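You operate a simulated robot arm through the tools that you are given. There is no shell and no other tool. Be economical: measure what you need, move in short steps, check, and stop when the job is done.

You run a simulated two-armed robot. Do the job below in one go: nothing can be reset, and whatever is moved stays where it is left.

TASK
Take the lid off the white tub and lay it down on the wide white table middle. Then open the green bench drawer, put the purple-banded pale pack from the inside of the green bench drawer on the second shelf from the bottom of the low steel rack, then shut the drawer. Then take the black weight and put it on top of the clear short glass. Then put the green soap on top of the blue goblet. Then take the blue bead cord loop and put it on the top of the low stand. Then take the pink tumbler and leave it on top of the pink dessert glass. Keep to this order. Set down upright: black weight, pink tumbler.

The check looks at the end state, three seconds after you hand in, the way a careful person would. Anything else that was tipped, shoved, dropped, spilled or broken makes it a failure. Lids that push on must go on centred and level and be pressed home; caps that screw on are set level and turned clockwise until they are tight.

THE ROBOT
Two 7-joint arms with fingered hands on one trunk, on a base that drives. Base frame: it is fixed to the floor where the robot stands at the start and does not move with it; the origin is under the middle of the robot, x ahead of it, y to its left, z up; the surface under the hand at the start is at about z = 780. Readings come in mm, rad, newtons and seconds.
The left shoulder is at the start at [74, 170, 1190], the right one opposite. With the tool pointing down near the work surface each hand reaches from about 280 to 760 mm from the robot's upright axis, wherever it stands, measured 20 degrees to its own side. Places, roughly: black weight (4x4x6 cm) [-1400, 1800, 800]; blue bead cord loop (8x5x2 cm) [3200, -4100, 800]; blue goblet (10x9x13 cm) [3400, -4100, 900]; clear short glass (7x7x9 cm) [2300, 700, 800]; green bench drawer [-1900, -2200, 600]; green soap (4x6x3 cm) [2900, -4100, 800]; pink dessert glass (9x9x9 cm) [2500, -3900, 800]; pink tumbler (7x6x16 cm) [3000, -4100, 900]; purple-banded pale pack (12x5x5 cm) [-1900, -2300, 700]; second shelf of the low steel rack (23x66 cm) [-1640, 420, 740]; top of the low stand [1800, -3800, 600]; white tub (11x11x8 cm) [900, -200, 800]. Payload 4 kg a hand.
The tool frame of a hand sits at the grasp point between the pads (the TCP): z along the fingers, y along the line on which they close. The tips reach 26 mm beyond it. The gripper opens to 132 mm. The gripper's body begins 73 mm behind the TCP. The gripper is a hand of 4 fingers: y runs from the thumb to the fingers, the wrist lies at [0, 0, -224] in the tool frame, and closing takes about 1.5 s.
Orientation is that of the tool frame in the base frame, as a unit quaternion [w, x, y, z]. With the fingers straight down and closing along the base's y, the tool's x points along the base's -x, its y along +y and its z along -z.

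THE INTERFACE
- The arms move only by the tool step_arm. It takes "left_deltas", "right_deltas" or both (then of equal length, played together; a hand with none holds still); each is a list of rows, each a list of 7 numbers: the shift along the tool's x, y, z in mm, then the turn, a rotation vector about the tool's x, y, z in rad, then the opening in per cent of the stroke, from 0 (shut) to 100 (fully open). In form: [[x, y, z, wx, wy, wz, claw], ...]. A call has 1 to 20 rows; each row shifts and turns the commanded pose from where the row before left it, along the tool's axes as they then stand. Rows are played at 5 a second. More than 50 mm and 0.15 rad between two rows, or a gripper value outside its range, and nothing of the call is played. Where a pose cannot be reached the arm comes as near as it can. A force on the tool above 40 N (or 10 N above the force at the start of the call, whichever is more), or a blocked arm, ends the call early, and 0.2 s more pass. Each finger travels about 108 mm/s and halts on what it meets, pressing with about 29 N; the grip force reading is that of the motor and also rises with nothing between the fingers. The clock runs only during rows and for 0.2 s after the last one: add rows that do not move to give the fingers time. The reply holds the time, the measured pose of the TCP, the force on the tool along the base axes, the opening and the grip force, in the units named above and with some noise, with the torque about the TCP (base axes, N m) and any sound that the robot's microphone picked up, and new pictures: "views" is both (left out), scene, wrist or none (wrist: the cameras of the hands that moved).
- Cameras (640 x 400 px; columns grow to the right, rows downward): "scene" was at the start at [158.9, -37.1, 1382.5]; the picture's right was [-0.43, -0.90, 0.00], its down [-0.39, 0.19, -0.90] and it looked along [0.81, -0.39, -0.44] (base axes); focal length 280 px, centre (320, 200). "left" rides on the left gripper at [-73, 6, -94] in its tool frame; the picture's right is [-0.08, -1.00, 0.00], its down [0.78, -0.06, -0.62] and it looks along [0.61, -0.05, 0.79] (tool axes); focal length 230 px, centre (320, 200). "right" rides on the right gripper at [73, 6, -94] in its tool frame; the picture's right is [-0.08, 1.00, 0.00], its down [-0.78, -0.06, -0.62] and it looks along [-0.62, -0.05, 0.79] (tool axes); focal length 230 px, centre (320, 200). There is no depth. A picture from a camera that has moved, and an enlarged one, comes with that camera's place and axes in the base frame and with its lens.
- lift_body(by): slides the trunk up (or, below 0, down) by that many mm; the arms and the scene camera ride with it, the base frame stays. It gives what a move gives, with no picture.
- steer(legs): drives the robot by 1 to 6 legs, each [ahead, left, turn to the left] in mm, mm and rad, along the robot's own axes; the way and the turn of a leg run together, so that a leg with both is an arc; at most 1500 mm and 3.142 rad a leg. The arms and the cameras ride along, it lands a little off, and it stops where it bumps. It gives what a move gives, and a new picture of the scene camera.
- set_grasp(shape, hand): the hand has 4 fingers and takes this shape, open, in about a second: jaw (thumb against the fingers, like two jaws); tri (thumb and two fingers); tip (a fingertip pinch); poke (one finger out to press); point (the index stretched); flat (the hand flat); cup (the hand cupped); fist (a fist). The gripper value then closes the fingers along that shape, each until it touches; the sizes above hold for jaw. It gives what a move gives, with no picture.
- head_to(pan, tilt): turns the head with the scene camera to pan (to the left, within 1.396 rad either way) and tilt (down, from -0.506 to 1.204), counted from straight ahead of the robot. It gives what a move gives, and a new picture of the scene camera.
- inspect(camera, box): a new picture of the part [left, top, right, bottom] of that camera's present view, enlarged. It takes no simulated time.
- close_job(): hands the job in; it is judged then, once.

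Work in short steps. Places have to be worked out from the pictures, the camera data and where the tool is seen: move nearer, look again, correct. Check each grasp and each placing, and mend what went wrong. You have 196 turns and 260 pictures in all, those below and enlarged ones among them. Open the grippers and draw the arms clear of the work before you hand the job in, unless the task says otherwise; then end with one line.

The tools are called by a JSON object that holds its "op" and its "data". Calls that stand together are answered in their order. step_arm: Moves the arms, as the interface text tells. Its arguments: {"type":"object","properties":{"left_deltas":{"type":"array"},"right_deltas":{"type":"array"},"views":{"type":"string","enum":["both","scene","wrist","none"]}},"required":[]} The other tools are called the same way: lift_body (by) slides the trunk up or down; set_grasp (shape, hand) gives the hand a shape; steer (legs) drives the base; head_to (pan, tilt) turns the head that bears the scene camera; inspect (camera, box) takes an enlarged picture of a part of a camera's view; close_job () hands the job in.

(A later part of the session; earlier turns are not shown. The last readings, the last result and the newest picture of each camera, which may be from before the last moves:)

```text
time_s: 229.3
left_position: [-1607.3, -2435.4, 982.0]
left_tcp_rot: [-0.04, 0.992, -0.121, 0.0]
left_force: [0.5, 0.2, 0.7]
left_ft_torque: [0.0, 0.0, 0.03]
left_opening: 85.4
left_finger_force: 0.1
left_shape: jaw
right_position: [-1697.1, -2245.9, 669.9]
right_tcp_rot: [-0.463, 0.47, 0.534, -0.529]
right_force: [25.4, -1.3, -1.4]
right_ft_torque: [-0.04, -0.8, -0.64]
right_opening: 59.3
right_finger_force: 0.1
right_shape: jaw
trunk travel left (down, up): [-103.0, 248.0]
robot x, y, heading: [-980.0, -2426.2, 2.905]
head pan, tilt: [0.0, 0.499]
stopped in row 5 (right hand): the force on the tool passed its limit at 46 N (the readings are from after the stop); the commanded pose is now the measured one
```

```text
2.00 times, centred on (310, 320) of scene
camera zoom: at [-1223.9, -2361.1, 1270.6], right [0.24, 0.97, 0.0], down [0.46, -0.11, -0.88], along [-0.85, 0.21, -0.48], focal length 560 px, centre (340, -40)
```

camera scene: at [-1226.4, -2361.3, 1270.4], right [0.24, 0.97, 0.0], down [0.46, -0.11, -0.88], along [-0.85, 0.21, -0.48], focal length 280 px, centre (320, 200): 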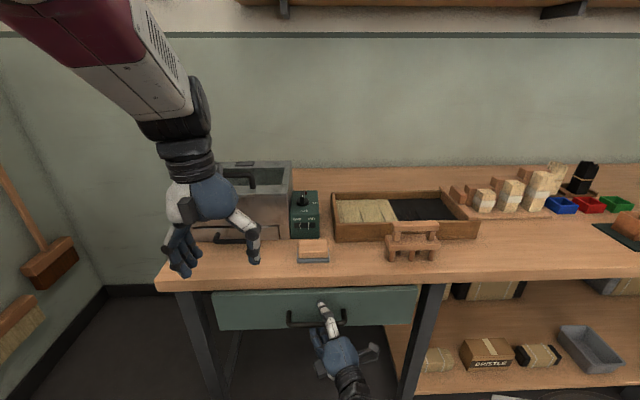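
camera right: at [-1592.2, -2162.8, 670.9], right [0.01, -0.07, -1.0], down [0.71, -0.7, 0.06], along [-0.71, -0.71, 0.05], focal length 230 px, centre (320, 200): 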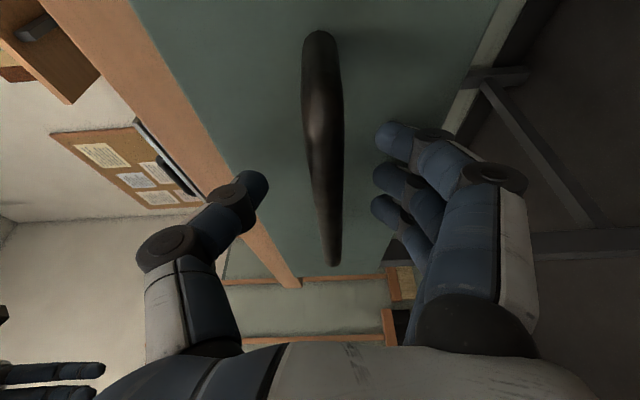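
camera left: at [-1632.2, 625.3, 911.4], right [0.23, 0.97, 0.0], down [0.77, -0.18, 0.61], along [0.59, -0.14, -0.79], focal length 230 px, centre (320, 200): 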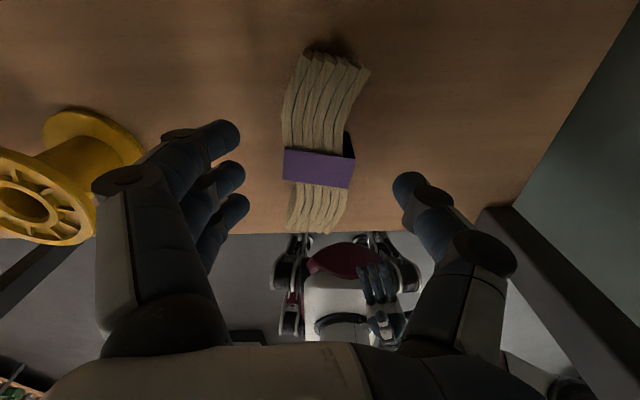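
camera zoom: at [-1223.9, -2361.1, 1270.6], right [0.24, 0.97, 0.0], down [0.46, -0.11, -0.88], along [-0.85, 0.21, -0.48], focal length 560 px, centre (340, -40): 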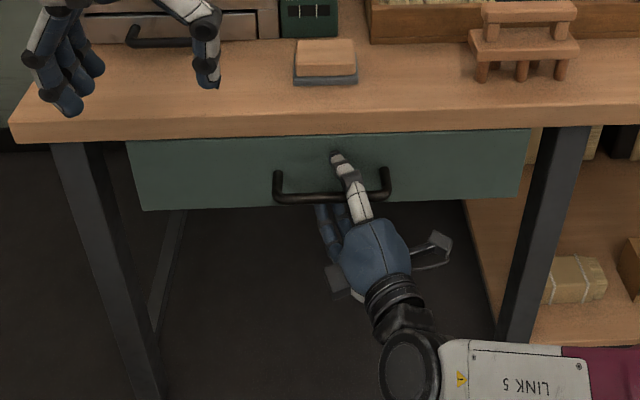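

Drawer is shut (46 N against its stop). Withdraw the right hand, back off, raise the trunk.

{"op": "step_arm", "data": {"right_deltas": [[-6, 0, -20, 0, 0, 0, 60], [-10, 0, -30, 0, 0, 0, 60], [-10, 0, -30, 0, 0, 0, 60], [-10, 0, -30, 0, 0, 0, 60], [0, 0, 0, 0, 0, 0, 60]], "views": "none"}}

{"op": "steer", "data": {"legs": [[-350, 0, 0]]}}

{"op": "lift_body", "data": {"by": 100}}

{"op": "step_arm", "data": {"right_deltas": [[0, -40, 0, 0, -0.115, 0, 60], [0, -40, 0, 0, -0.115, 0, 60], [0, -40, 0, 0, 0, -0.143, 60], [0, 0, 0, 0, 0, -0.143, 60], [0, 0, 0, 0, 0, -0.143, 60], [0, 0, 0, 0, 0, -0.143, 60], [0, 0, 0, 0, 0, -0.143, 60], [0, 0, 0, 0, 0, -0.143, 60], [0, 0, 0, 0, 0, -0.143, 60], [0, 0, 0, 0, 0, -0.143, 60], [0, 0, 0, 0, 0, -0.143, 60], [0, 0, 0, 0, 0, -0.143, 60], [0, 0, 0, 0, 0, -0.141, 60], [40, 20, 0, 0.14, 0, 0, 60], [40, 20, 0, 0.14, 0, 0, 60], [40, 20, 0, 0.14, 0, 0, 60], [40, 20, 0, 0.14, 0, 0, 60], [40, 0, 0, 0.14, 0, 0, 60], [40, 0, 0, 0.14, 0, 0, 60], [0, 0, 0, 0.14, 0, 0, 60]], "views": "scene"}}

```text
time_s: 230.5
left_position: [-1608.2, -2434.8, 981.1]
left_tcp_rot: [-0.039, 0.992, -0.121, 0.001]
left_force: [0.4, -0.3, 0.1]
left_ft_torque: [-0.02, 0.0, -0.04]
left_opening: 85.7
left_finger_force: 0.1
left_shape: jaw
right_position: [-1585.4, -2267.5, 673.8]
right_tcp_rot: [-0.465, 0.468, 0.534, -0.529]
right_force: [0.1, 0.6, 0.1]
right_ft_torque: [0.01, -0.01, -0.01]
right_opening: 78.7
right_finger_force: 0.1
right_shape: jaw
trunk travel left (down, up): [-103.0, 248.0]
robot x, y, heading: [-978.9, -2425.2, 2.897]
head pan, tilt: [0.0, 0.499]
```

```text
time_s: 232.8
left_position: [-1263.5, -2521.3, 981.3]
left_tcp_rot: [-0.039, 0.992, -0.12, 0.0]
left_force: [-0.3, -0.1, 0.0]
left_ft_torque: [0.01, -0.01, 0.0]
left_opening: 85.6
left_finger_force: 0.2
left_shape: jaw
right_position: [-1242.6, -2352.7, 673.6]
right_tcp_rot: [-0.465, 0.468, 0.534, -0.53]
right_force: [1.4, 0.0, 0.4]
right_ft_torque: [0.03, -0.04, -0.04]
right_opening: 78.9
right_finger_force: 0.1
right_shape: jaw
trunk travel left (down, up): [-103.0, 248.0]
robot x, y, heading: [-632.4, -2510.4, 2.902]
head pan, tilt: [0.0, 0.499]
camera scene: at [-881.4, -2446.2, 1270.5], right [0.24, 0.97, 0.0], down [0.46, -0.11, -0.88], along [-0.85, 0.21, -0.48], focal length 280 px, centre (320, 200)
```

scene: 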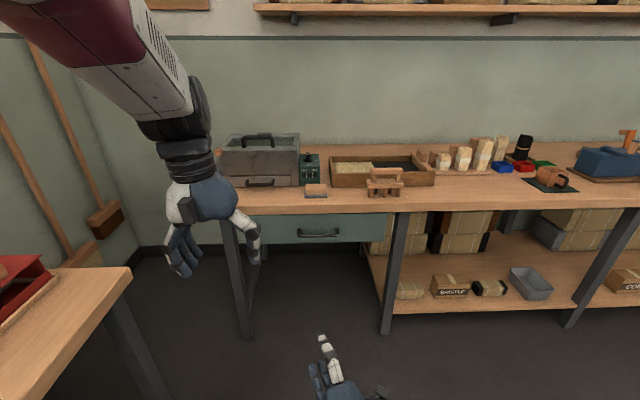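

```text
time_s: 234.1
left_position: [-1265.3, -2519.8, 1079.6]
left_tcp_rot: [-0.039, 0.992, -0.121, 0.001]
left_force: [0.3, -0.3, -0.4]
left_ft_torque: [0.01, -0.01, 0.01]
left_opening: 85.3
left_finger_force: 0.0
left_shape: jaw
right_position: [-1242.4, -2352.1, 772.6]
right_tcp_rot: [-0.465, 0.468, 0.534, -0.529]
right_force: [0.6, 0.4, 0.4]
right_ft_torque: [-0.01, -0.03, -0.01]
right_opening: 79.0
right_finger_force: 0.0
right_shape: jaw
trunk travel left (down, up): [-203.0, 148.0]
robot x, y, heading: [-637.1, -2510.9, 2.903]
head pan, tilt: [0.0, 0.499]
```

```text
time_s: 238.3
left_position: [-1265.7, -2519.2, 1080.7]
left_tcp_rot: [-0.039, 0.992, -0.121, 0.0]
left_force: [0.0, 0.0, 0.4]
left_ft_torque: [-0.03, -0.01, 0.03]
left_opening: 85.5
left_finger_force: 0.1
left_shape: jaw
right_position: [-1287.9, -2285.0, 1131.6]
right_tcp_rot: [-0.551, -0.438, 0.557, -0.44]
right_force: [0.4, 0.9, -0.8]
right_ft_torque: [0.01, -0.01, 0.03]
right_opening: 78.7
right_finger_force: 0.1
right_shape: jaw
trunk travel left (down, up): [-203.0, 148.0]
robot x, y, heading: [-635.1, -2506.6, 2.908]
head pan, tilt: [0.0, 0.499]
camera scene: at [-795.2, -2467.5, 1377.8], right [0.24, 0.97, 0.0], down [0.47, -0.11, -0.88], along [-0.85, 0.21, -0.48], focal length 280 px, centre (320, 200)
```

scene: 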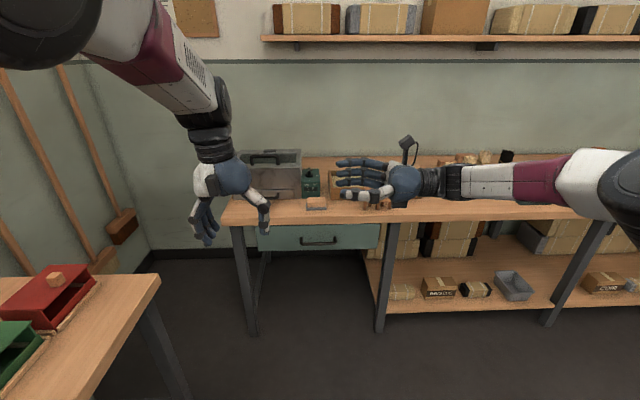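

Finish returning the right hand to pointing down, moved out to the right.

{"op": "step_arm", "data": {"right_deltas": [[0, 0, -40, 0, 0, 0, 60], [0, 0, -40, 0, 0, 0, 60], [0, 0, -40, 0, 0, 0, 60], [0, 0, 0, 0.0863, -0.0863, -0.0863, 60], [0, 0, 0, 0.0863, -0.0863, -0.0863, 60], [0, 0, 0, 0.0863, -0.0863, -0.0863, 60], [0, 0, 0, 0.0863, -0.0863, -0.0863, 60], [0, 0, 0, 0.0863, -0.0863, -0.0863, 60], [0, 0, 0, 0.0863, -0.0863, -0.0863, 60], [0, 0, 0, 0.0863, -0.0863, -0.0863, 60], [0, 0, 0, 0.0863, -0.0863, -0.0863, 60], [0, 0, 0, 0.0863, -0.0863, -0.0863, 60], [0, 0, 0, 0.0863, -0.0863, -0.0863, 60], [0, 0, 0, 0.0863, -0.0863, -0.0863, 60], [0, 0, 0, 0.0863, -0.0863, -0.0863, 60], [0, 0, 0, 0.0863, -0.0863, -0.0863, 60], [0, 0, 0, 0.0863, -0.0863, -0.0863, 60], [0, 0, 0, 0, 0, 0, 60]], "views": "none"}}

{"op": "steer", "data": {"legs": [[150, 0, 0], [0, -1450, 0], [0, -1450, 0], [400, -1200, 0]]}}

```text
time_s: 242.1
left_position: [-1264.8, -2521.0, 1080.0]
left_tcp_rot: [-0.038, 0.992, -0.12, 0.0]
left_force: [-0.2, 0.5, -0.5]
left_ft_torque: [0.01, -0.01, 0.0]
left_opening: 85.6
left_finger_force: 0.1
left_shape: jaw
right_position: [-1227.8, -2188.6, 1131.6]
right_tcp_rot: [-0.001, 0.993, -0.116, 0.004]
right_force: [0.4, 0.7, -0.1]
right_ft_torque: [-0.02, 0.01, 0.0]
right_opening: 78.8
right_finger_force: 0.2
right_shape: jaw
right hand out of reach, approached as far as the arm can: row 5, 6, 7, 8, 9
trunk travel left (down, up): [-203.0, 148.0]
robot x, y, heading: [-633.0, -2508.4, 2.904]
head pan, tilt: [0.0, 0.499]
```

```text
time_s: 278.6
left_position: [-823.2, 1581.1, 1080.7]
left_tcp_rot: [-0.038, 0.991, -0.126, 0.0]
left_force: [0.5, 0.0, -0.5]
left_ft_torque: [0.01, 0.0, -0.04]
left_opening: 85.2
left_finger_force: 0.1
left_shape: jaw
right_position: [-782.4, 1913.1, 1131.9]
right_tcp_rot: [0.0, 0.993, -0.122, 0.004]
right_force: [0.9, -0.5, 0.7]
right_ft_torque: [0.0, -0.02, 0.03]
right_opening: 78.8
right_finger_force: 0.0
right_shape: jaw
trunk travel left (down, up): [-203.0, 148.0]
robot x, y, heading: [-189.3, 1588.8, 2.887]
head pan, tilt: [0.0, 0.499]
camera scene: at [-351.9, 1627.7, 1378.2], right [0.25, 0.97, 0.0], down [0.46, -0.12, -0.88], along [-0.85, 0.22, -0.48], focal length 280 px, centre (320, 200)
```

scene: 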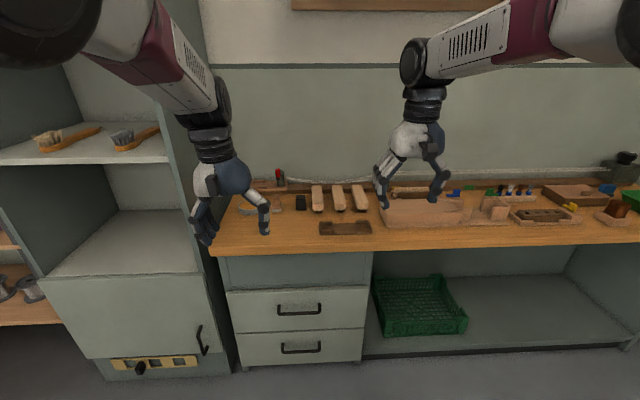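

Black weight appears at about (300,202). Zoom to verify.

{"op": "inspect", "data": {"camera": "scene", "box": [220, 150, 400, 260]}}

```text
3.56 times, centred on (310, 205) of scene
camera zoom: at [-351.9, 1627.7, 1378.2], right [0.25, 0.97, 0.0], down [0.46, -0.12, -0.88], along [-0.85, 0.22, -0.48], focal length 995 px, centre (356, 182)
```

zoom: 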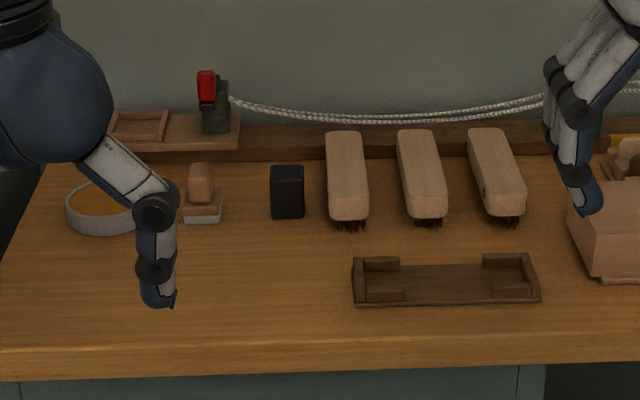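

Weight at about (-1362,1806); brush on its right is ~27 mm away, so I'll close front-to-back. Drive up and rotate the left hand.

{"op": "steer", "data": {"legs": [[580, -34, 0]]}}

{"op": "step_arm", "data": {"left_deltas": [[0, 0, 0, -0.075, 0, 0.143, 60], [0, 0, 0, 0, 0, 0.143, 60], [0, 0, 0, 0, 0, 0.143, 60], [0, 0, 0, 0, 0, 0.143, 60], [0, 0, 0, 0, 0, 0.143, 60], [0, 0, 0, 0, 0, 0.143, 60], [0, 0, 0, 0, 0, 0.143, 60], [0, 0, 0, 0, 0, 0.143, 60], [0, 0, 0, 0, 0, 0.143, 60], [0, 0, 0, 0, 0, 0.143, 60], [0, 0, 0, 0, 0, 0.141, 60], [0, 0, 0, 0, 0, 0, 60]]}}

```text
time_s: 281.9
left_position: [-1377.9, 1753.2, 1079.8]
left_tcp_rot: [-0.038, 0.992, -0.124, 0.0]
left_force: [-1.1, -0.5, -0.5]
left_ft_torque: [0.0, -0.01, -0.02]
left_opening: 85.4
left_finger_force: 0.1
left_shape: jaw
right_position: [-1338.9, 2085.3, 1131.9]
right_tcp_rot: [0.0, 0.993, -0.119, 0.004]
right_force: [0.4, 0.3, 0.1]
right_ft_torque: [0.01, -0.04, 0.0]
right_opening: 78.9
right_finger_force: 0.0
right_shape: jaw
trunk travel left (down, up): [-203.0, 148.0]
robot x, y, heading: [-748.7, 1762.5, 2.888]
head pan, tilt: [0.0, 0.499]
camera scene: at [-907.3, 1802.9, 1378.1], right [0.24, 0.97, 0.0], down [0.46, -0.12, -0.88], along [-0.85, 0.21, -0.48], focal length 280 px, centre (320, 200)
```

scene: 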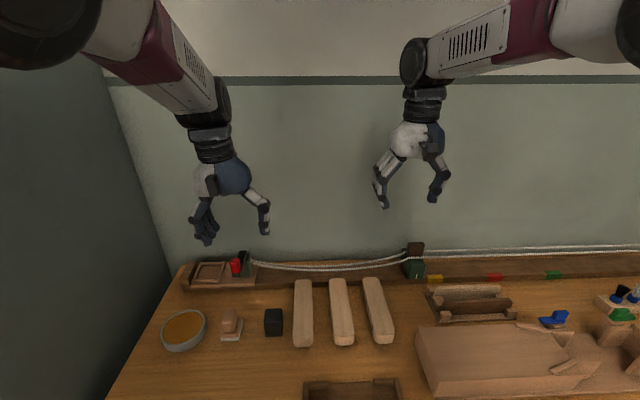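

```text
refused: row 1 steps farther than a row can; nothing moved
```

Retry with the tilt and yaw corrections split.

{"op": "step_arm", "data": {"left_deltas": [[0, 0, 0, -0.075, 0, 0, 60], [0, 0, 0, 0, 0, 0.143, 60], [0, 0, 0, 0, 0, 0.143, 60], [0, 0, 0, 0, 0, 0.143, 60], [0, 0, 0, 0, 0, 0.143, 60], [0, 0, 0, 0, 0, 0.143, 60], [0, 0, 0, 0, 0, 0.143, 60], [0, 0, 0, 0, 0, 0.143, 60], [0, 0, 0, 0, 0, 0.143, 60], [0, 0, 0, 0, 0, 0.143, 60], [0, 0, 0, 0, 0, 0.143, 60], [0, 0, 0, 0, 0, 0.141, 60], [-26, -2, 40, 0, 0, 0, 60], [-26, -2, 40, 0, 0, 0, 60], [0, 0, 40, 0, 0, 0, 60], [0, 0, 30, 0, 0, 0, 60], [0, 0, 0, 0, 0, 0, 60]]}}

```text
time_s: 285.5
left_position: [-1363.1, 1802.6, 931.5]
left_tcp_rot: [-0.002, -0.614, 0.789, 0.005]
left_force: [0.3, 0.1, -0.3]
left_ft_torque: [-0.02, 0.0, -0.02]
left_opening: 79.7
left_finger_force: 0.0
left_shape: jaw
right_position: [-1338.3, 2085.3, 1132.8]
right_tcp_rot: [-0.001, 0.993, -0.119, 0.003]
right_force: [0.4, 0.0, -0.2]
right_ft_torque: [-0.01, 0.0, -0.01]
right_opening: 78.9
right_finger_force: 0.1
right_shape: jaw
trunk travel left (down, up): [-203.0, 148.0]
robot x, y, heading: [-751.8, 1762.2, 2.897]
head pan, tilt: [0.0, 0.499]
camera scene: at [-906.7, 1802.6, 1378.3], right [0.24, 0.97, 0.0], down [0.46, -0.12, -0.88], along [-0.85, 0.21, -0.48], focal length 280 px, centre (320, 200)
camera left: at [-1350.0, 1875.9, 1026.8], right [0.99, -0.17, -0.01], down [-0.13, -0.78, 0.61], along [-0.11, -0.6, -0.79], focal length 230 px, centre (320, 200)
```

scene: 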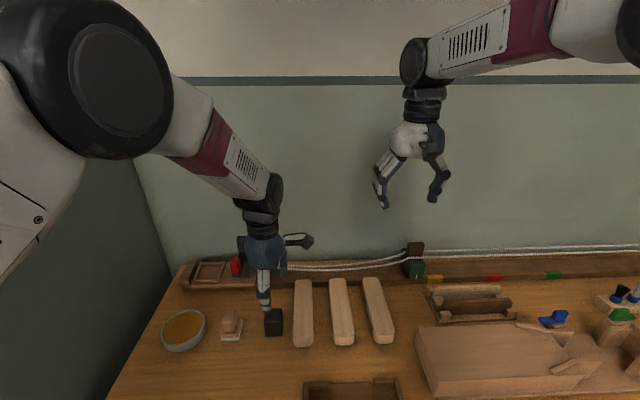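
left: 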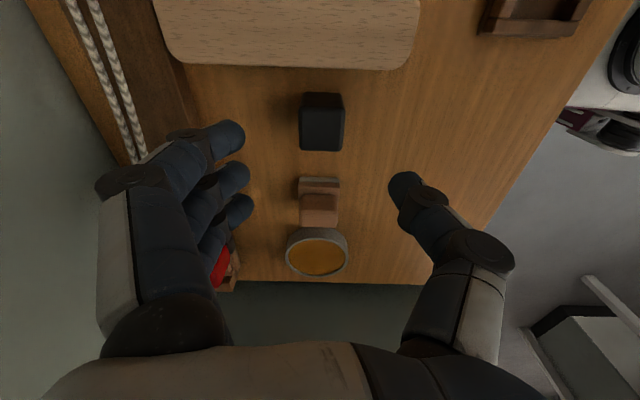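

Aligned within 3 mm. Descend to z≈822 and grip.

{"op": "step_arm", "data": {"left_deltas": [[-3, 0, 30, 0, 0, 0, 60], [0, 0, 30, 0, 0, 0, 60], [0, 0, 30, 0, 0, 0, 60], [0, 0, 20, 0, 0, 0, 60], [0, 0, 0, 0, 0, 0, 45], [0, 0, 0, 0, 0, 0, 30], [0, 0, 0, 0, 0, 0, 10], [0, 0, 0, 0, 0, 0, 10], [0, 0, 0, 0, 0, 0, 10]], "views": "wrist"}}

```text
time_s: 287.5
left_position: [-1362.5, 1806.1, 820.8]
left_tcp_rot: [-0.002, -0.614, 0.789, 0.003]
left_force: [1.5, 0.4, -0.6]
left_ft_torque: [-0.02, 0.02, -0.02]
left_opening: 24.3
left_finger_force: 29.7
left_shape: jaw
right_position: [-1338.0, 2085.5, 1132.3]
right_tcp_rot: [-0.001, 0.993, -0.119, 0.005]
right_force: [1.4, 0.2, -0.2]
right_ft_torque: [0.0, 0.02, -0.02]
right_opening: 78.9
right_finger_force: 0.2
right_shape: jaw
trunk travel left (down, up): [-203.0, 148.0]
robot x, y, heading: [-748.4, 1762.5, 2.891]
head pan, tilt: [0.0, 0.499]
camera left: at [-1348.0, 1879.6, 915.0], right [0.99, -0.17, -0.01], down [-0.13, -0.78, 0.61], along [-0.11, -0.6, -0.79], focal length 230 px, centre (320, 200)
```

left: 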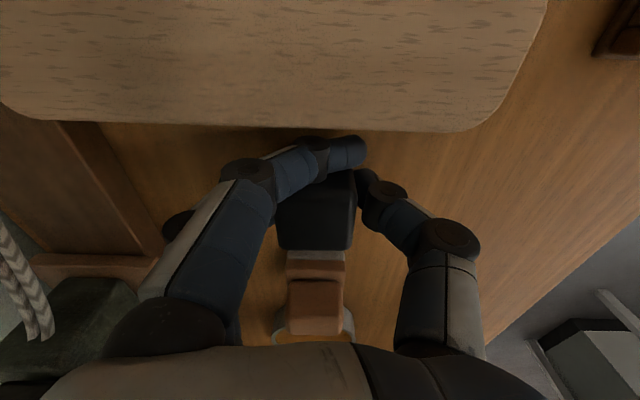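

The index slipped past the block; it lies ~12 mm further toward -y. Open, shift, and regrip.

{"op": "step_arm", "data": {"left_deltas": [[0, 0, 0, 0, 0, 0, 40], [0, 0, 0, 0, 0, 0, 60], [0, 0, 0, 0, 0, 0, 60], [6, 0, 0, 0, 0, 0, 60], [7, 0, 0, 0, 0, 0, 60], [0, 0, 0, 0, 0, 0, 60]], "views": "wrist"}}

```text
time_s: 288.9
left_position: [-1365.0, 1794.0, 820.6]
left_tcp_rot: [-0.002, -0.614, 0.789, 0.004]
left_force: [0.1, 0.0, -0.3]
left_ft_torque: [-0.03, 0.04, -0.01]
left_opening: 78.6
left_finger_force: 0.0
left_shape: jaw
right_position: [-1339.4, 2085.6, 1132.2]
right_tcp_rot: [0.0, 0.993, -0.119, 0.005]
right_force: [0.6, 0.0, -0.3]
right_ft_torque: [0.02, -0.03, 0.01]
right_opening: 78.7
right_finger_force: 0.1
right_shape: jaw
trunk travel left (down, up): [-203.0, 148.0]
robot x, y, heading: [-746.1, 1761.6, 2.897]
head pan, tilt: [0.0, 0.499]
camera left: at [-1352.1, 1866.6, 915.2], right [0.99, -0.17, -0.01], down [-0.13, -0.78, 0.61], along [-0.11, -0.6, -0.79], focal length 230 px, centre (320, 200)
```

left: 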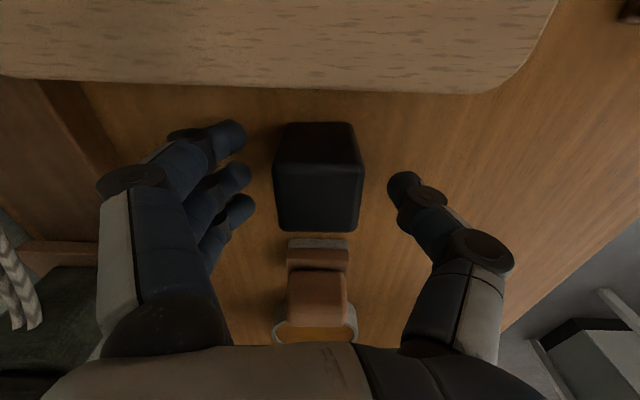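

Now centred. Close.

{"op": "step_arm", "data": {"left_deltas": [[0, 0, 0, 0, 0, 0, 45], [0, 0, 0, 0, 0, 0, 30], [0, 0, 0, 0, 0, 0, 10], [0, 0, 0, 0, 0, 0, 10], [0, 0, 0, 0, 0, 0, 10], [0, 0, 0, 0, 0, 0, 10]], "views": "wrist"}}

```text
time_s: 290.3
left_position: [-1364.8, 1793.6, 820.4]
left_tcp_rot: [-0.001, -0.615, 0.789, 0.004]
left_force: [1.5, -1.3, -0.4]
left_ft_torque: [-0.02, -0.01, 0.01]
left_opening: 24.8
left_finger_force: 28.8
left_shape: jaw
right_position: [-1338.8, 2085.9, 1131.9]
right_tcp_rot: [0.0, 0.993, -0.12, 0.004]
right_force: [0.5, -0.3, 0.1]
right_ft_torque: [0.0, 0.02, -0.02]
right_opening: 78.7
right_finger_force: 0.1
right_shape: jaw
trunk travel left (down, up): [-203.0, 148.0]
robot x, y, heading: [-749.1, 1759.8, 2.899]
head pan, tilt: [0.0, 0.499]
camera left: at [-1351.7, 1866.5, 915.0], right [0.99, -0.17, -0.01], down [-0.13, -0.78, 0.61], along [-0.11, -0.6, -0.79], focal length 230 px, centre (320, 200)
```

left: 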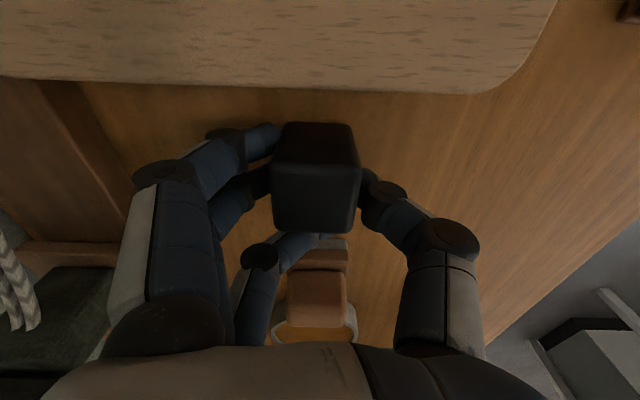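

Two fingers hold while the third slips by; use the tri shape for a cleaner grip.

{"op": "set_grasp", "data": {"hand": "left", "shape": "tri"}}

{"op": "step_arm", "data": {"left_deltas": [[0, 0, 0, 0, 0, 0, 60], [0, 0, 0, 0, 0, 0, 60]], "views": "wrist"}}

```text
time_s: 291.2
left_position: [-1365.3, 1794.4, 820.9]
left_tcp_rot: [-0.002, -0.615, 0.789, 0.005]
left_force: [-1.0, -0.3, -0.2]
left_ft_torque: [-0.01, -0.05, -0.01]
left_opening: 132.0
left_finger_force: 0.0
left_shape: tri
right_position: [-1338.5, 2084.7, 1131.3]
right_tcp_rot: [-0.001, 0.993, -0.12, 0.004]
right_force: [0.3, -0.3, -0.4]
right_ft_torque: [0.01, 0.01, -0.05]
right_opening: 78.9
right_finger_force: 0.0
right_shape: jaw
trunk travel left (down, up): [-203.0, 148.0]
robot x, y, heading: [-754.7, 1759.0, 2.892]
head pan, tilt: [0.0, 0.499]
```

```text
time_s: 291.8
left_position: [-1364.9, 1795.5, 820.8]
left_tcp_rot: [-0.002, -0.614, 0.789, 0.004]
left_force: [-0.1, -0.2, 0.1]
left_ft_torque: [-0.02, -0.02, 0.01]
left_opening: 79.6
left_finger_force: 0.1
left_shape: tri
right_position: [-1338.0, 2086.6, 1131.8]
right_tcp_rot: [0.0, 0.993, -0.119, 0.004]
right_force: [-0.1, -0.1, -0.7]
right_ft_torque: [0.01, 0.02, 0.04]
right_opening: 78.9
right_finger_force: 0.0
right_shape: jaw
trunk travel left (down, up): [-203.0, 148.0]
robot x, y, heading: [-744.8, 1759.8, 2.897]
head pan, tilt: [0.0, 0.499]
camera left: at [-1352.0, 1866.7, 915.2], right [0.99, -0.17, -0.01], down [-0.13, -0.78, 0.61], along [-0.11, -0.6, -0.79], focal length 230 px, centre (320, 200)
```

left: 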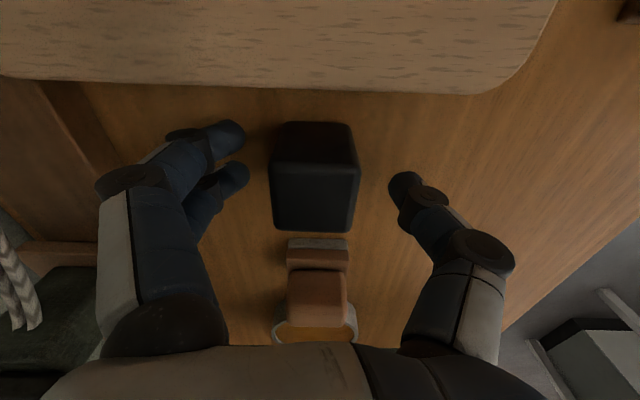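

Close in tri.

{"op": "step_arm", "data": {"left_deltas": [[0, 0, 0, 0, 0, 0, 45], [0, 0, 0, 0, 0, 0, 30], [0, 0, 0, 0, 0, 0, 10], [0, 0, 0, 0, 0, 0, 10], [0, 0, 0, 0, 0, 0, 10], [0, 0, 0, 0, 0, 0, 10]], "views": "wrist"}}

```text
time_s: 293.2
left_position: [-1364.5, 1795.5, 821.2]
left_tcp_rot: [-0.002, -0.615, 0.789, 0.004]
left_force: [-0.2, 0.8, 0.1]
left_ft_torque: [0.0, 0.04, 0.05]
left_opening: 33.7
left_finger_force: 28.7
left_shape: tri
right_position: [-1338.2, 2084.7, 1132.3]
right_tcp_rot: [-0.001, 0.993, -0.119, 0.005]
right_force: [0.0, 0.4, -0.2]
right_ft_torque: [0.01, 0.0, 0.04]
right_opening: 78.7
right_finger_force: 0.0
right_shape: jaw
trunk travel left (down, up): [-203.0, 148.0]
robot x, y, heading: [-745.5, 1758.2, 2.895]
head pan, tilt: [0.0, 0.499]
camera left: at [-1352.0, 1866.7, 915.0], right [0.99, -0.17, -0.01], down [-0.13, -0.78, 0.61], along [-0.11, -0.6, -0.79], focal length 230 px, centre (320, 200)
```

left: 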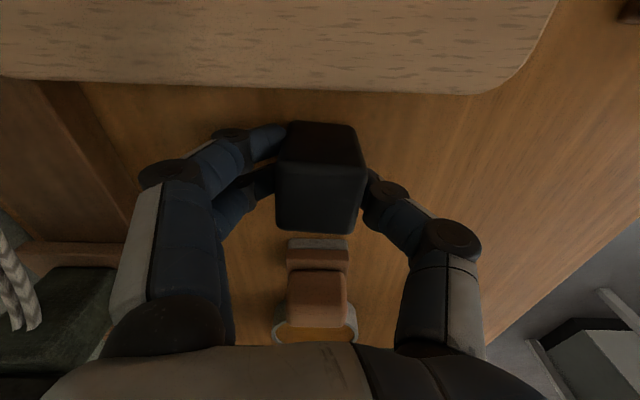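

Firm grip (34 mm). Lift.

{"op": "step_arm", "data": {"left_deltas": [[0, 0, -15, 0, 0, 0, 10], [0, 0, -35, 0, 0, 0, 10], [0, 0, -40, 0, 0, 0, 10], [0, 0, -40, 0, 0, 0, 10], [0, 0, -40, 0, 0, 0, 10], [0, 0, -40, 0, 0, 0, 10], [0, 0, -40, 0, 0, 0, 10], [0, 0, 0, 0, 0, 0, 10]]}}

```text
time_s: 295.0
left_position: [-1364.9, 1794.3, 1072.5]
left_tcp_rot: [-0.001, -0.614, 0.789, 0.005]
left_force: [0.3, 0.1, -6.4]
left_ft_torque: [-0.07, 0.0, 0.0]
left_opening: 33.2
left_finger_force: 29.1
left_shape: tri
right_position: [-1339.4, 2084.9, 1131.2]
right_tcp_rot: [-0.001, 0.993, -0.119, 0.004]
right_force: [0.0, 0.1, 0.1]
right_ft_torque: [0.04, -0.02, 0.02]
right_opening: 78.7
right_finger_force: 0.1
right_shape: jaw
trunk travel left (down, up): [-203.0, 148.0]
robot x, y, heading: [-746.2, 1761.4, 2.896]
head pan, tilt: [0.0, 0.499]
camera scene: at [-908.1, 1803.0, 1377.9], right [0.24, 0.97, 0.0], down [0.47, -0.12, -0.88], along [-0.85, 0.21, -0.48], focal length 280 px, centre (320, 200)
camera left: at [-1350.7, 1865.9, 1166.6], right [0.99, -0.17, -0.01], down [-0.13, -0.78, 0.61], along [-0.11, -0.6, -0.79], focal length 230 px, centre (320, 200)
```

scene: 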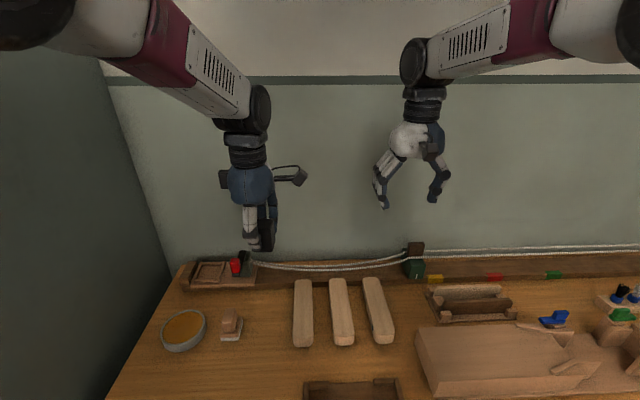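
left: 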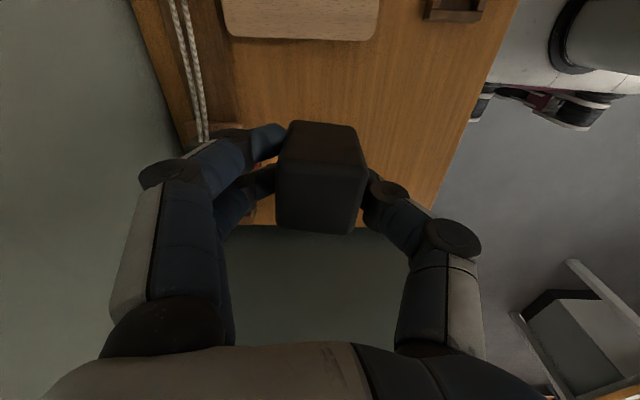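

Weight in hand (6.4 N). Back off and turn to look toward the glass table.

{"op": "steer", "data": {"legs": [[-500, 0, 0], [0, 0, -3.0]]}}

{"op": "head_to", "data": {"pan": -0.1, "tilt": 0.25}}

```text
time_s: 305.1
left_position: [357.9, 1675.2, 1071.5]
left_tcp_rot: [0.004, 0.752, 0.659, 0.002]
left_force: [0.3, 0.5, -6.7]
left_ft_torque: [0.04, -0.04, 0.04]
left_opening: 32.3
left_finger_force: 29.3
left_shape: tri
right_position: [368.5, 1383.0, 1131.3]
right_tcp_rot: [-0.005, 0.061, 0.998, -0.001]
right_force: [0.1, 0.5, -0.8]
right_ft_torque: [0.0, -0.01, 0.01]
right_opening: 79.0
right_finger_force: 0.1
right_shape: jaw
trunk travel left (down, up): [-203.0, 148.0]
robot x, y, heading: [-257.7, 1636.3, -0.127]
head pan, tilt: [0.0, 0.499]
camera scene: at [-90.1, 1618.3, 1378.1], right [-0.13, -0.99, 0.0], down [-0.48, 0.06, -0.88], along [0.87, -0.11, -0.48], focal length 280 px, centre (320, 200)
```

scene: 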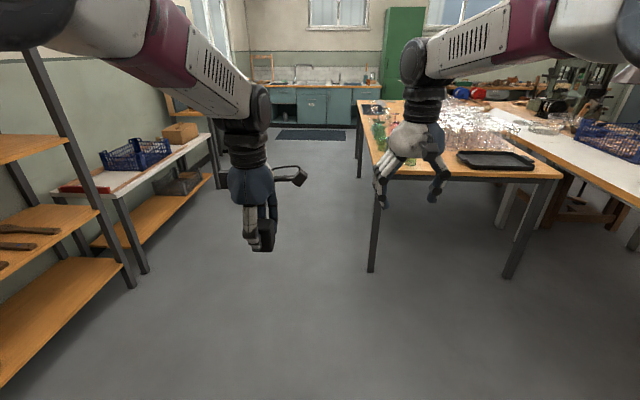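

```text
time_s: 305.9
left_position: [358.2, 1675.6, 1072.6]
left_tcp_rot: [0.004, 0.752, 0.66, 0.002]
left_force: [-1.3, 0.1, -6.9]
left_ft_torque: [0.06, -0.03, -0.03]
left_opening: 32.5
left_finger_force: 28.6
left_shape: tri
right_position: [367.6, 1381.7, 1131.6]
right_tcp_rot: [-0.005, 0.061, 0.998, -0.001]
right_force: [-0.3, 0.1, -0.7]
right_ft_torque: [0.03, -0.01, 0.01]
right_opening: 79.0
right_finger_force: 0.1
right_shape: jaw
trunk travel left (down, up): [-203.0, 148.0]
robot x, y, heading: [-251.0, 1637.6, -0.129]
head pan, tilt: [-0.099, 0.25]
camera scene: at [-89.3, 1608.9, 1401.1], right [-0.23, -0.97, 0.0], down [-0.24, 0.06, -0.97], along [0.94, -0.22, -0.25], focal length 280 px, centre (320, 200)
```

scene: 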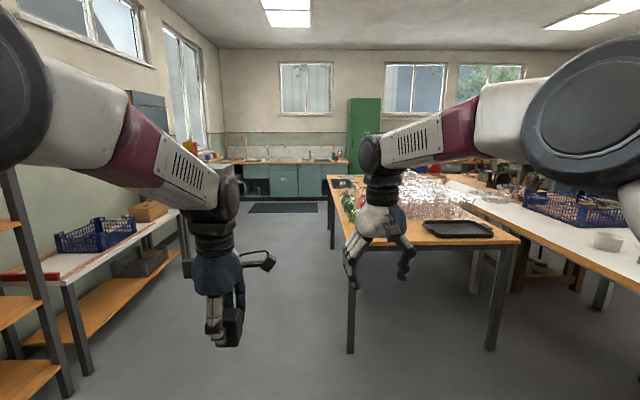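

The aisle left of the glass table is clear. Drive along it and turn to face the table beside the short glass.

{"op": "steer", "data": {"legs": [[1500, 60, 0], [1057, 33, 0], [0, 0, -1.664]]}}

{"op": "head_to", "data": {"pan": 0.1, "tilt": 0.6}}

```text
refused: leg 1 is longer than a leg can be; nothing moved
```

```text
time_s: 306.7
left_position: [358.4, 1676.5, 1071.7]
left_tcp_rot: [0.004, 0.752, 0.66, 0.002]
left_force: [-0.4, -0.3, -5.1]
left_ft_torque: [0.04, 0.03, 0.04]
left_opening: 32.6
left_finger_force: 29.3
left_shape: tri
right_position: [368.5, 1381.2, 1132.3]
right_tcp_rot: [-0.005, 0.061, 0.998, 0.0]
right_force: [0.2, 0.0, 0.0]
right_ft_torque: [0.02, 0.01, -0.01]
right_opening: 78.8
right_finger_force: 0.0
right_shape: jaw
trunk travel left (down, up): [-203.0, 148.0]
robot x, y, heading: [-256.6, 1638.3, -0.128]
head pan, tilt: [0.099, 0.6]
camera scene: at [-92.0, 1627.4, 1369.1], right [-0.03, -1.0, 0.0], down [-0.56, 0.02, -0.83], along [0.82, -0.03, -0.56], focal length 280 px, centre (320, 200)
```

scene: 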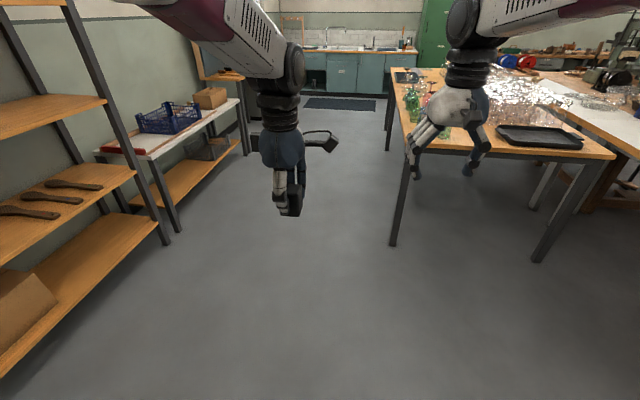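

Same route with shorter legs.

{"op": "steer", "data": {"legs": [[1400, 60, 0], [1157, 33, 0], [0, 0, -1.664]]}}

```text
time_s: 323.0
left_position: [2293.7, 810.0, 1072.0]
left_tcp_rot: [0.004, 0.997, -0.077, -0.001]
left_force: [0.3, -0.4, -6.5]
left_ft_torque: [0.04, -0.07, 0.01]
left_opening: 31.6
left_finger_force: 29.2
left_shape: tri
right_position: [2001.1, 807.9, 1131.8]
right_tcp_rot: [-0.003, 0.757, 0.653, 0.003]
right_force: [0.8, -0.4, 0.8]
right_ft_torque: [0.02, -0.03, -0.01]
right_opening: 78.9
right_finger_force: 0.1
right_shape: jaw
trunk travel left (down, up): [-203.0, 148.0]
robot x, y, heading: [2268.3, 1427.0, -1.726]
head pan, tilt: [0.099, 0.6]
camera scene: at [2256.3, 1266.9, 1369.0], right [-1.0, 0.05, 0.0], down [0.03, 0.56, -0.82], along [-0.04, -0.82, -0.57], focal length 280 px, centre (320, 200)
```

scene: 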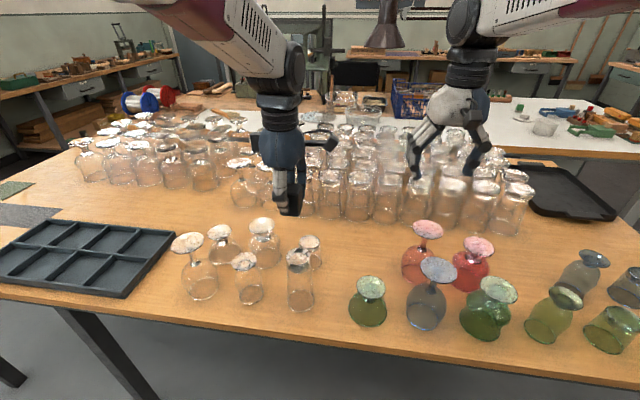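

Many clear glasses; zoom into the group near (294,243) where the short glass should be.

{"op": "inspect", "data": {"camera": "scene", "box": [160, 200, 340, 320]}}

```text
3.33 times, centred on (250, 260) of scene
camera zoom: at [2256.3, 1266.9, 1369.0], right [-1.0, 0.05, 0.0], down [0.03, 0.56, -0.82], along [-0.04, -0.82, -0.57], focal length 933 px, centre (553, 0)
```

zoom: 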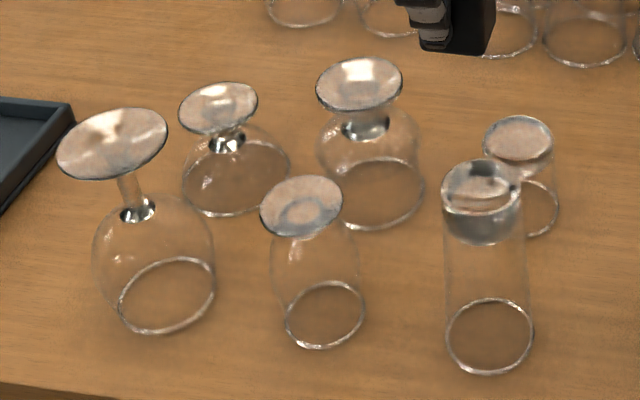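

Glass at ≈(2252,723) fits the given place best. Look through the left wrist camera for another viewpoint.

{"op": "inspect", "data": {"camera": "left", "box": [0, 0, 640, 400]}}

{"op": "inspect", "data": {"camera": "right", "box": [0, 0, 640, 400]}}

```text
1.00 times, centred on (320, 200) of left (not enlarged: the box is as wide or as high as the picture)
camera zoom: at [2221.7, 817.6, 1166.6], right [0.08, 1.0, -0.01], down [0.79, -0.06, 0.61], along [0.61, -0.05, -0.79], focal length 230 px, centre (320, 200)
```

zoom: 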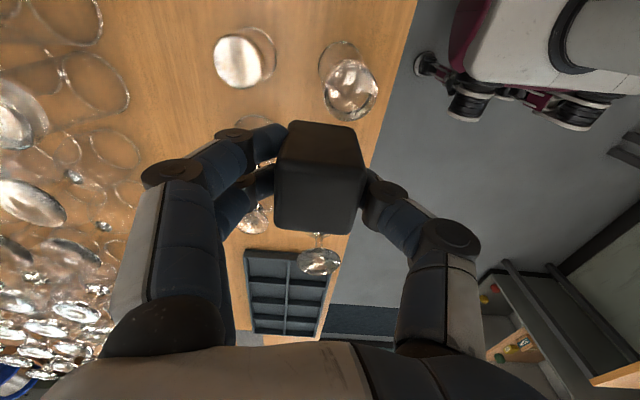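

```text
1.00 times, centred on (320, 200) of right (not enlarged: the box is as wide or as high as the picture)
camera zoom: at [2017.3, 879.5, 1225.8], right [0.97, -0.22, 0.0], down [-0.18, -0.77, 0.61], along [-0.14, -0.59, -0.79], focal length 230 px, centre (320, 200)
```

zoom: 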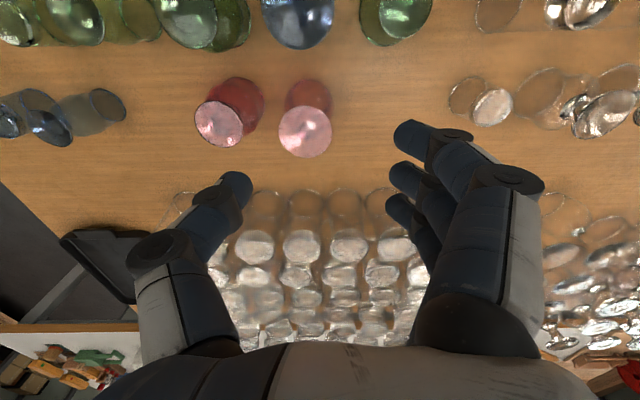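

Glass B: centre ≈(2247,721), inverted base as flat top ≈55 mm across at z≈865–870. Drive 170 closer and bring the weight above it, high.

{"op": "steer", "data": {"legs": [[170, 0, 0]]}}

```text
time_s: 324.5
left_position: [2268.2, 640.8, 1071.0]
left_tcp_rot: [0.004, 0.997, -0.077, -0.001]
left_force: [-0.5, -0.1, -7.3]
left_ft_torque: [0.04, -0.06, 0.01]
left_opening: 32.1
left_finger_force: 29.1
left_shape: tri
right_position: [1974.9, 638.6, 1131.4]
right_tcp_rot: [-0.003, 0.757, 0.654, 0.003]
right_force: [0.0, -0.3, -0.9]
right_ft_torque: [0.02, 0.0, 0.04]
right_opening: 78.9
right_finger_force: 0.0
right_shape: jaw
trunk travel left (down, up): [-203.0, 148.0]
robot x, y, heading: [2243.7, 1255.3, -1.723]
head pan, tilt: [0.099, 0.6]
camera scene: at [2230.1, 1096.5, 1368.9], right [-1.0, 0.05, 0.0], down [0.03, 0.56, -0.82], along [-0.04, -0.82, -0.57], focal length 280 px, centre (320, 200)
```

scene: 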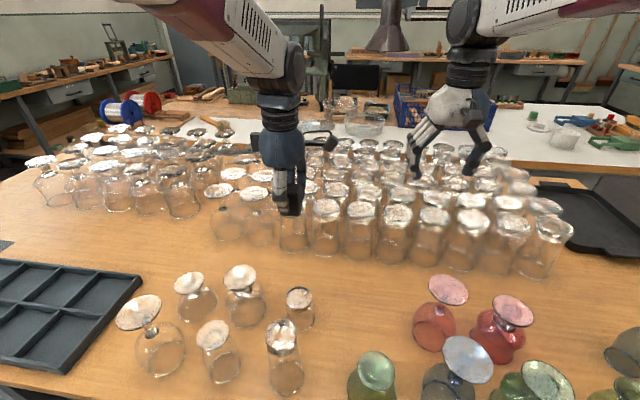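

Zoom on glass B for a finer fix.

{"op": "inspect", "data": {"camera": "scene", "box": [250, 260, 350, 340]}}

```text
5.00 times, centred on (300, 300) of scene
camera zoom: at [2230.1, 1096.5, 1368.9], right [-1.0, 0.05, 0.0], down [0.03, 0.56, -0.82], along [-0.04, -0.82, -0.57], focal length 1400 px, centre (420, -300)
```

zoom: 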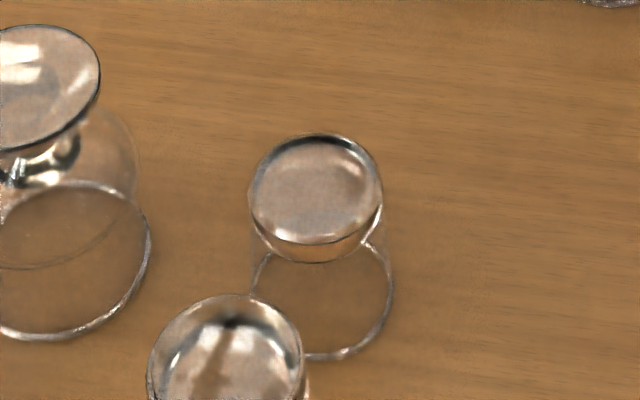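

Bring the weight over the glass and down to ~25 mm above its top.

{"op": "step_arm", "data": {"left_deltas": [[-8, -39, 0, 0, 0, 0, 10], [-8, -39, 0, 0, 0, 0, 10], [0, 0, 40, 0, 0, 0, 10], [0, 0, 40, 0, 0, 0, 10], [0, 0, 30, 0, 0, 0, 10], [0, 0, 20, 0, 0, 0, 10], [0, 0, 0, 0, 0, 0, 10]]}}

{"op": "inspect", "data": {"camera": "scene", "box": [230, 220, 370, 340]}}

```text
time_s: 326.1
left_position: [2263.9, 719.4, 941.8]
left_tcp_rot: [0.004, 0.997, -0.078, -0.001]
left_force: [0.5, -0.1, -6.6]
left_ft_torque: [0.02, -0.03, 0.0]
left_opening: 31.8
left_finger_force: 29.1
left_shape: tri
right_position: [1975.1, 638.8, 1132.0]
right_tcp_rot: [-0.004, 0.757, 0.654, 0.003]
right_force: [-0.9, 0.1, -0.3]
right_ft_torque: [0.0, 0.0, 0.01]
right_opening: 78.8
right_finger_force: 0.0
right_shape: jaw
trunk travel left (down, up): [-203.0, 148.0]
robot x, y, heading: [2242.6, 1255.3, -1.723]
head pan, tilt: [0.099, 0.6]
camera scene: at [2230.3, 1097.5, 1369.1], right [-1.0, 0.05, 0.0], down [0.03, 0.56, -0.82], along [-0.04, -0.82, -0.57], focal length 280 px, centre (320, 200)
camera left: at [2191.7, 726.4, 1036.3], right [0.08, 1.0, -0.01], down [0.79, -0.06, 0.61], along [0.61, -0.05, -0.79], focal length 230 px, centre (320, 200)
```

scene: 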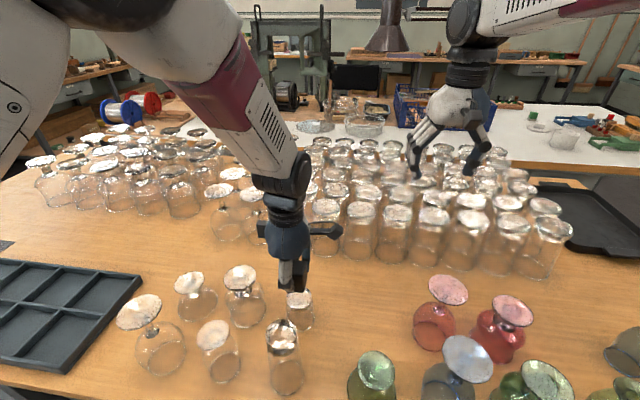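
left: 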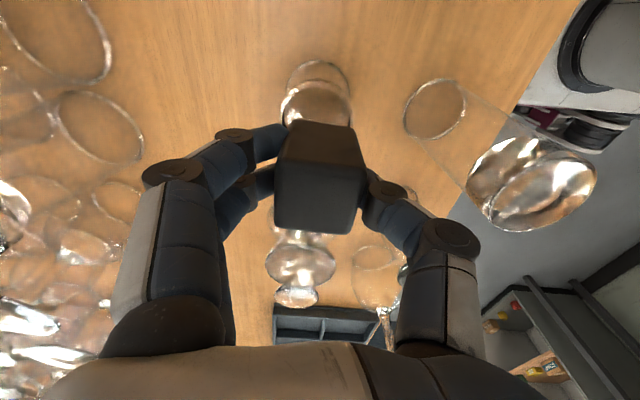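

```text
3.33 times, centred on (300, 280) of scene
camera zoom: at [2230.3, 1097.5, 1369.1], right [-1.0, 0.05, 0.0], down [0.03, 0.56, -0.82], along [-0.04, -0.82, -0.57], focal length 933 px, centre (387, -67)
```

zoom: 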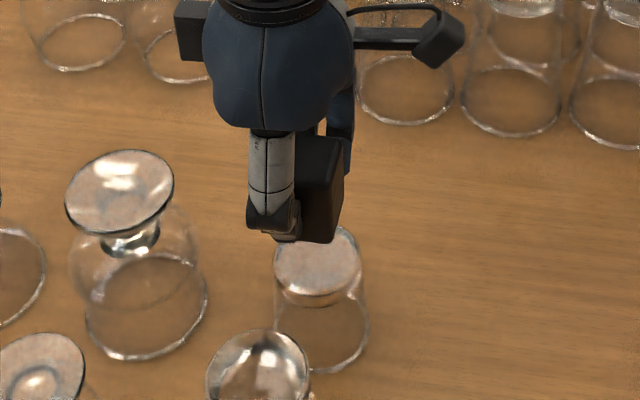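

Offsets are within a few mm; shift 3 mm and lower to contact.

{"op": "step_arm", "data": {"left_deltas": [[-3, -1, 12, 0, 0, 0, 10], [0, 0, 8, 0, 0, 0, 10], [0, 0, 6, 0, 0, 0, 10], [0, 0, 4, 0, 0, 0, 10], [0, 0, 3, 0, 0, 0, 10], [0, 0, 0, 0, 0, 0, 10]], "views": "scene"}}

{"op": "inspect", "data": {"camera": "scene", "box": [230, 220, 370, 340]}}

```text
time_s: 327.5
left_position: [2260.2, 721.7, 907.7]
left_tcp_rot: [0.004, 0.997, -0.077, -0.002]
left_force: [0.1, 0.0, -6.1]
left_ft_torque: [-0.05, -0.03, 0.02]
left_opening: 31.7
left_finger_force: 29.4
left_shape: tri
right_position: [1974.9, 638.3, 1133.2]
right_tcp_rot: [-0.003, 0.757, 0.653, 0.002]
right_force: [-0.4, 0.1, 0.6]
right_ft_torque: [0.01, 0.0, 0.0]
right_opening: 79.0
right_finger_force: 0.0
right_shape: jaw
trunk travel left (down, up): [-203.0, 148.0]
robot x, y, heading: [2243.4, 1254.3, -1.725]
head pan, tilt: [0.099, 0.6]
camera scene: at [2230.2, 1097.3, 1369.0], right [-1.0, 0.05, 0.0], down [0.03, 0.56, -0.82], along [-0.04, -0.82, -0.57], focal length 280 px, centre (320, 200)
```

scene: 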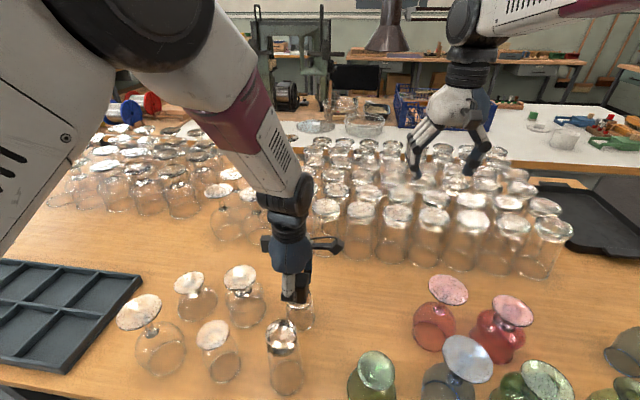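

```text
3.33 times, centred on (300, 280) of scene
camera zoom: at [2230.2, 1097.3, 1369.0], right [-1.0, 0.05, 0.0], down [0.03, 0.56, -0.82], along [-0.04, -0.82, -0.57], focal length 933 px, centre (387, -67)
```

zoom: 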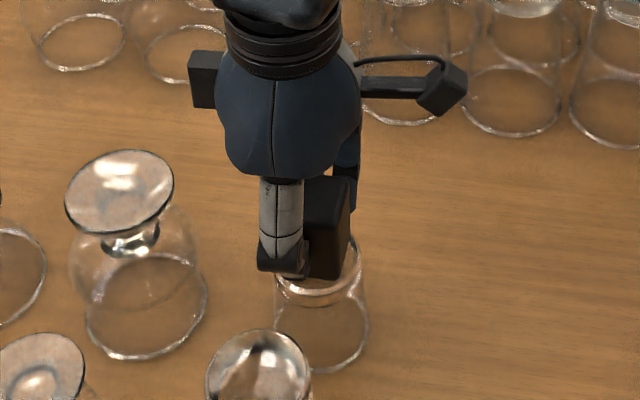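

Centred laterally; nudge 3 mm away from me and lower to contact.

{"op": "step_arm", "data": {"left_deltas": [[0, 3, 0, 0, 0, 0, 10], [0, 0, 2, 0, 0, 0, 10], [0, 0, 2, 0, 0, 0, 10], [0, 0, 2, 0, 0, 0, 10], [0, 0, 2, 0, 0, 0, 10], [0, 0, 0, 0, 0, 0, 10]], "views": "none"}}

{"op": "inspect", "data": {"camera": "scene", "box": [260, 250, 340, 340]}}

```text
time_s: 328.9
left_position: [2260.3, 717.9, 902.5]
left_tcp_rot: [0.005, 0.997, -0.077, -0.002]
left_force: [2.8, 0.3, 14.7]
left_ft_torque: [-0.07, 0.04, 0.02]
left_opening: 32.0
left_finger_force: 29.3
left_shape: tri
right_position: [1975.4, 640.7, 1133.5]
right_tcp_rot: [-0.003, 0.757, 0.654, 0.002]
right_force: [-0.9, 0.8, 0.7]
right_ft_torque: [-0.01, 0.02, 0.02]
right_opening: 78.8
right_finger_force: 0.0
right_shape: jaw
trunk travel left (down, up): [-203.0, 148.0]
robot x, y, heading: [2244.2, 1256.1, -1.726]
head pan, tilt: [0.099, 0.6]
```

```text
4.44 times, centred on (300, 295) of scene
camera zoom: at [2230.4, 1099.2, 1369.5], right [-1.0, 0.05, 0.0], down [0.03, 0.56, -0.83], along [-0.04, -0.82, -0.56], focal length 1244 px, centre (409, -222)
```

zoom: 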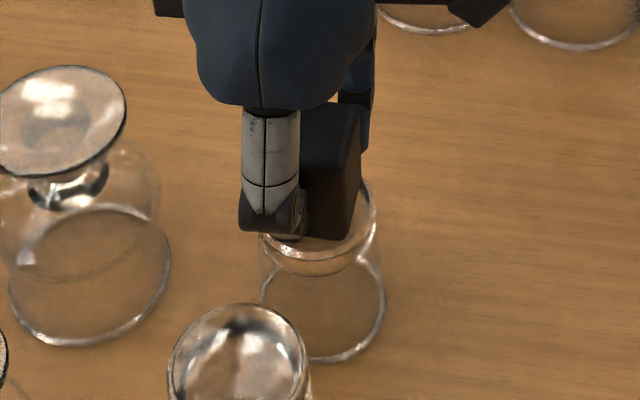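

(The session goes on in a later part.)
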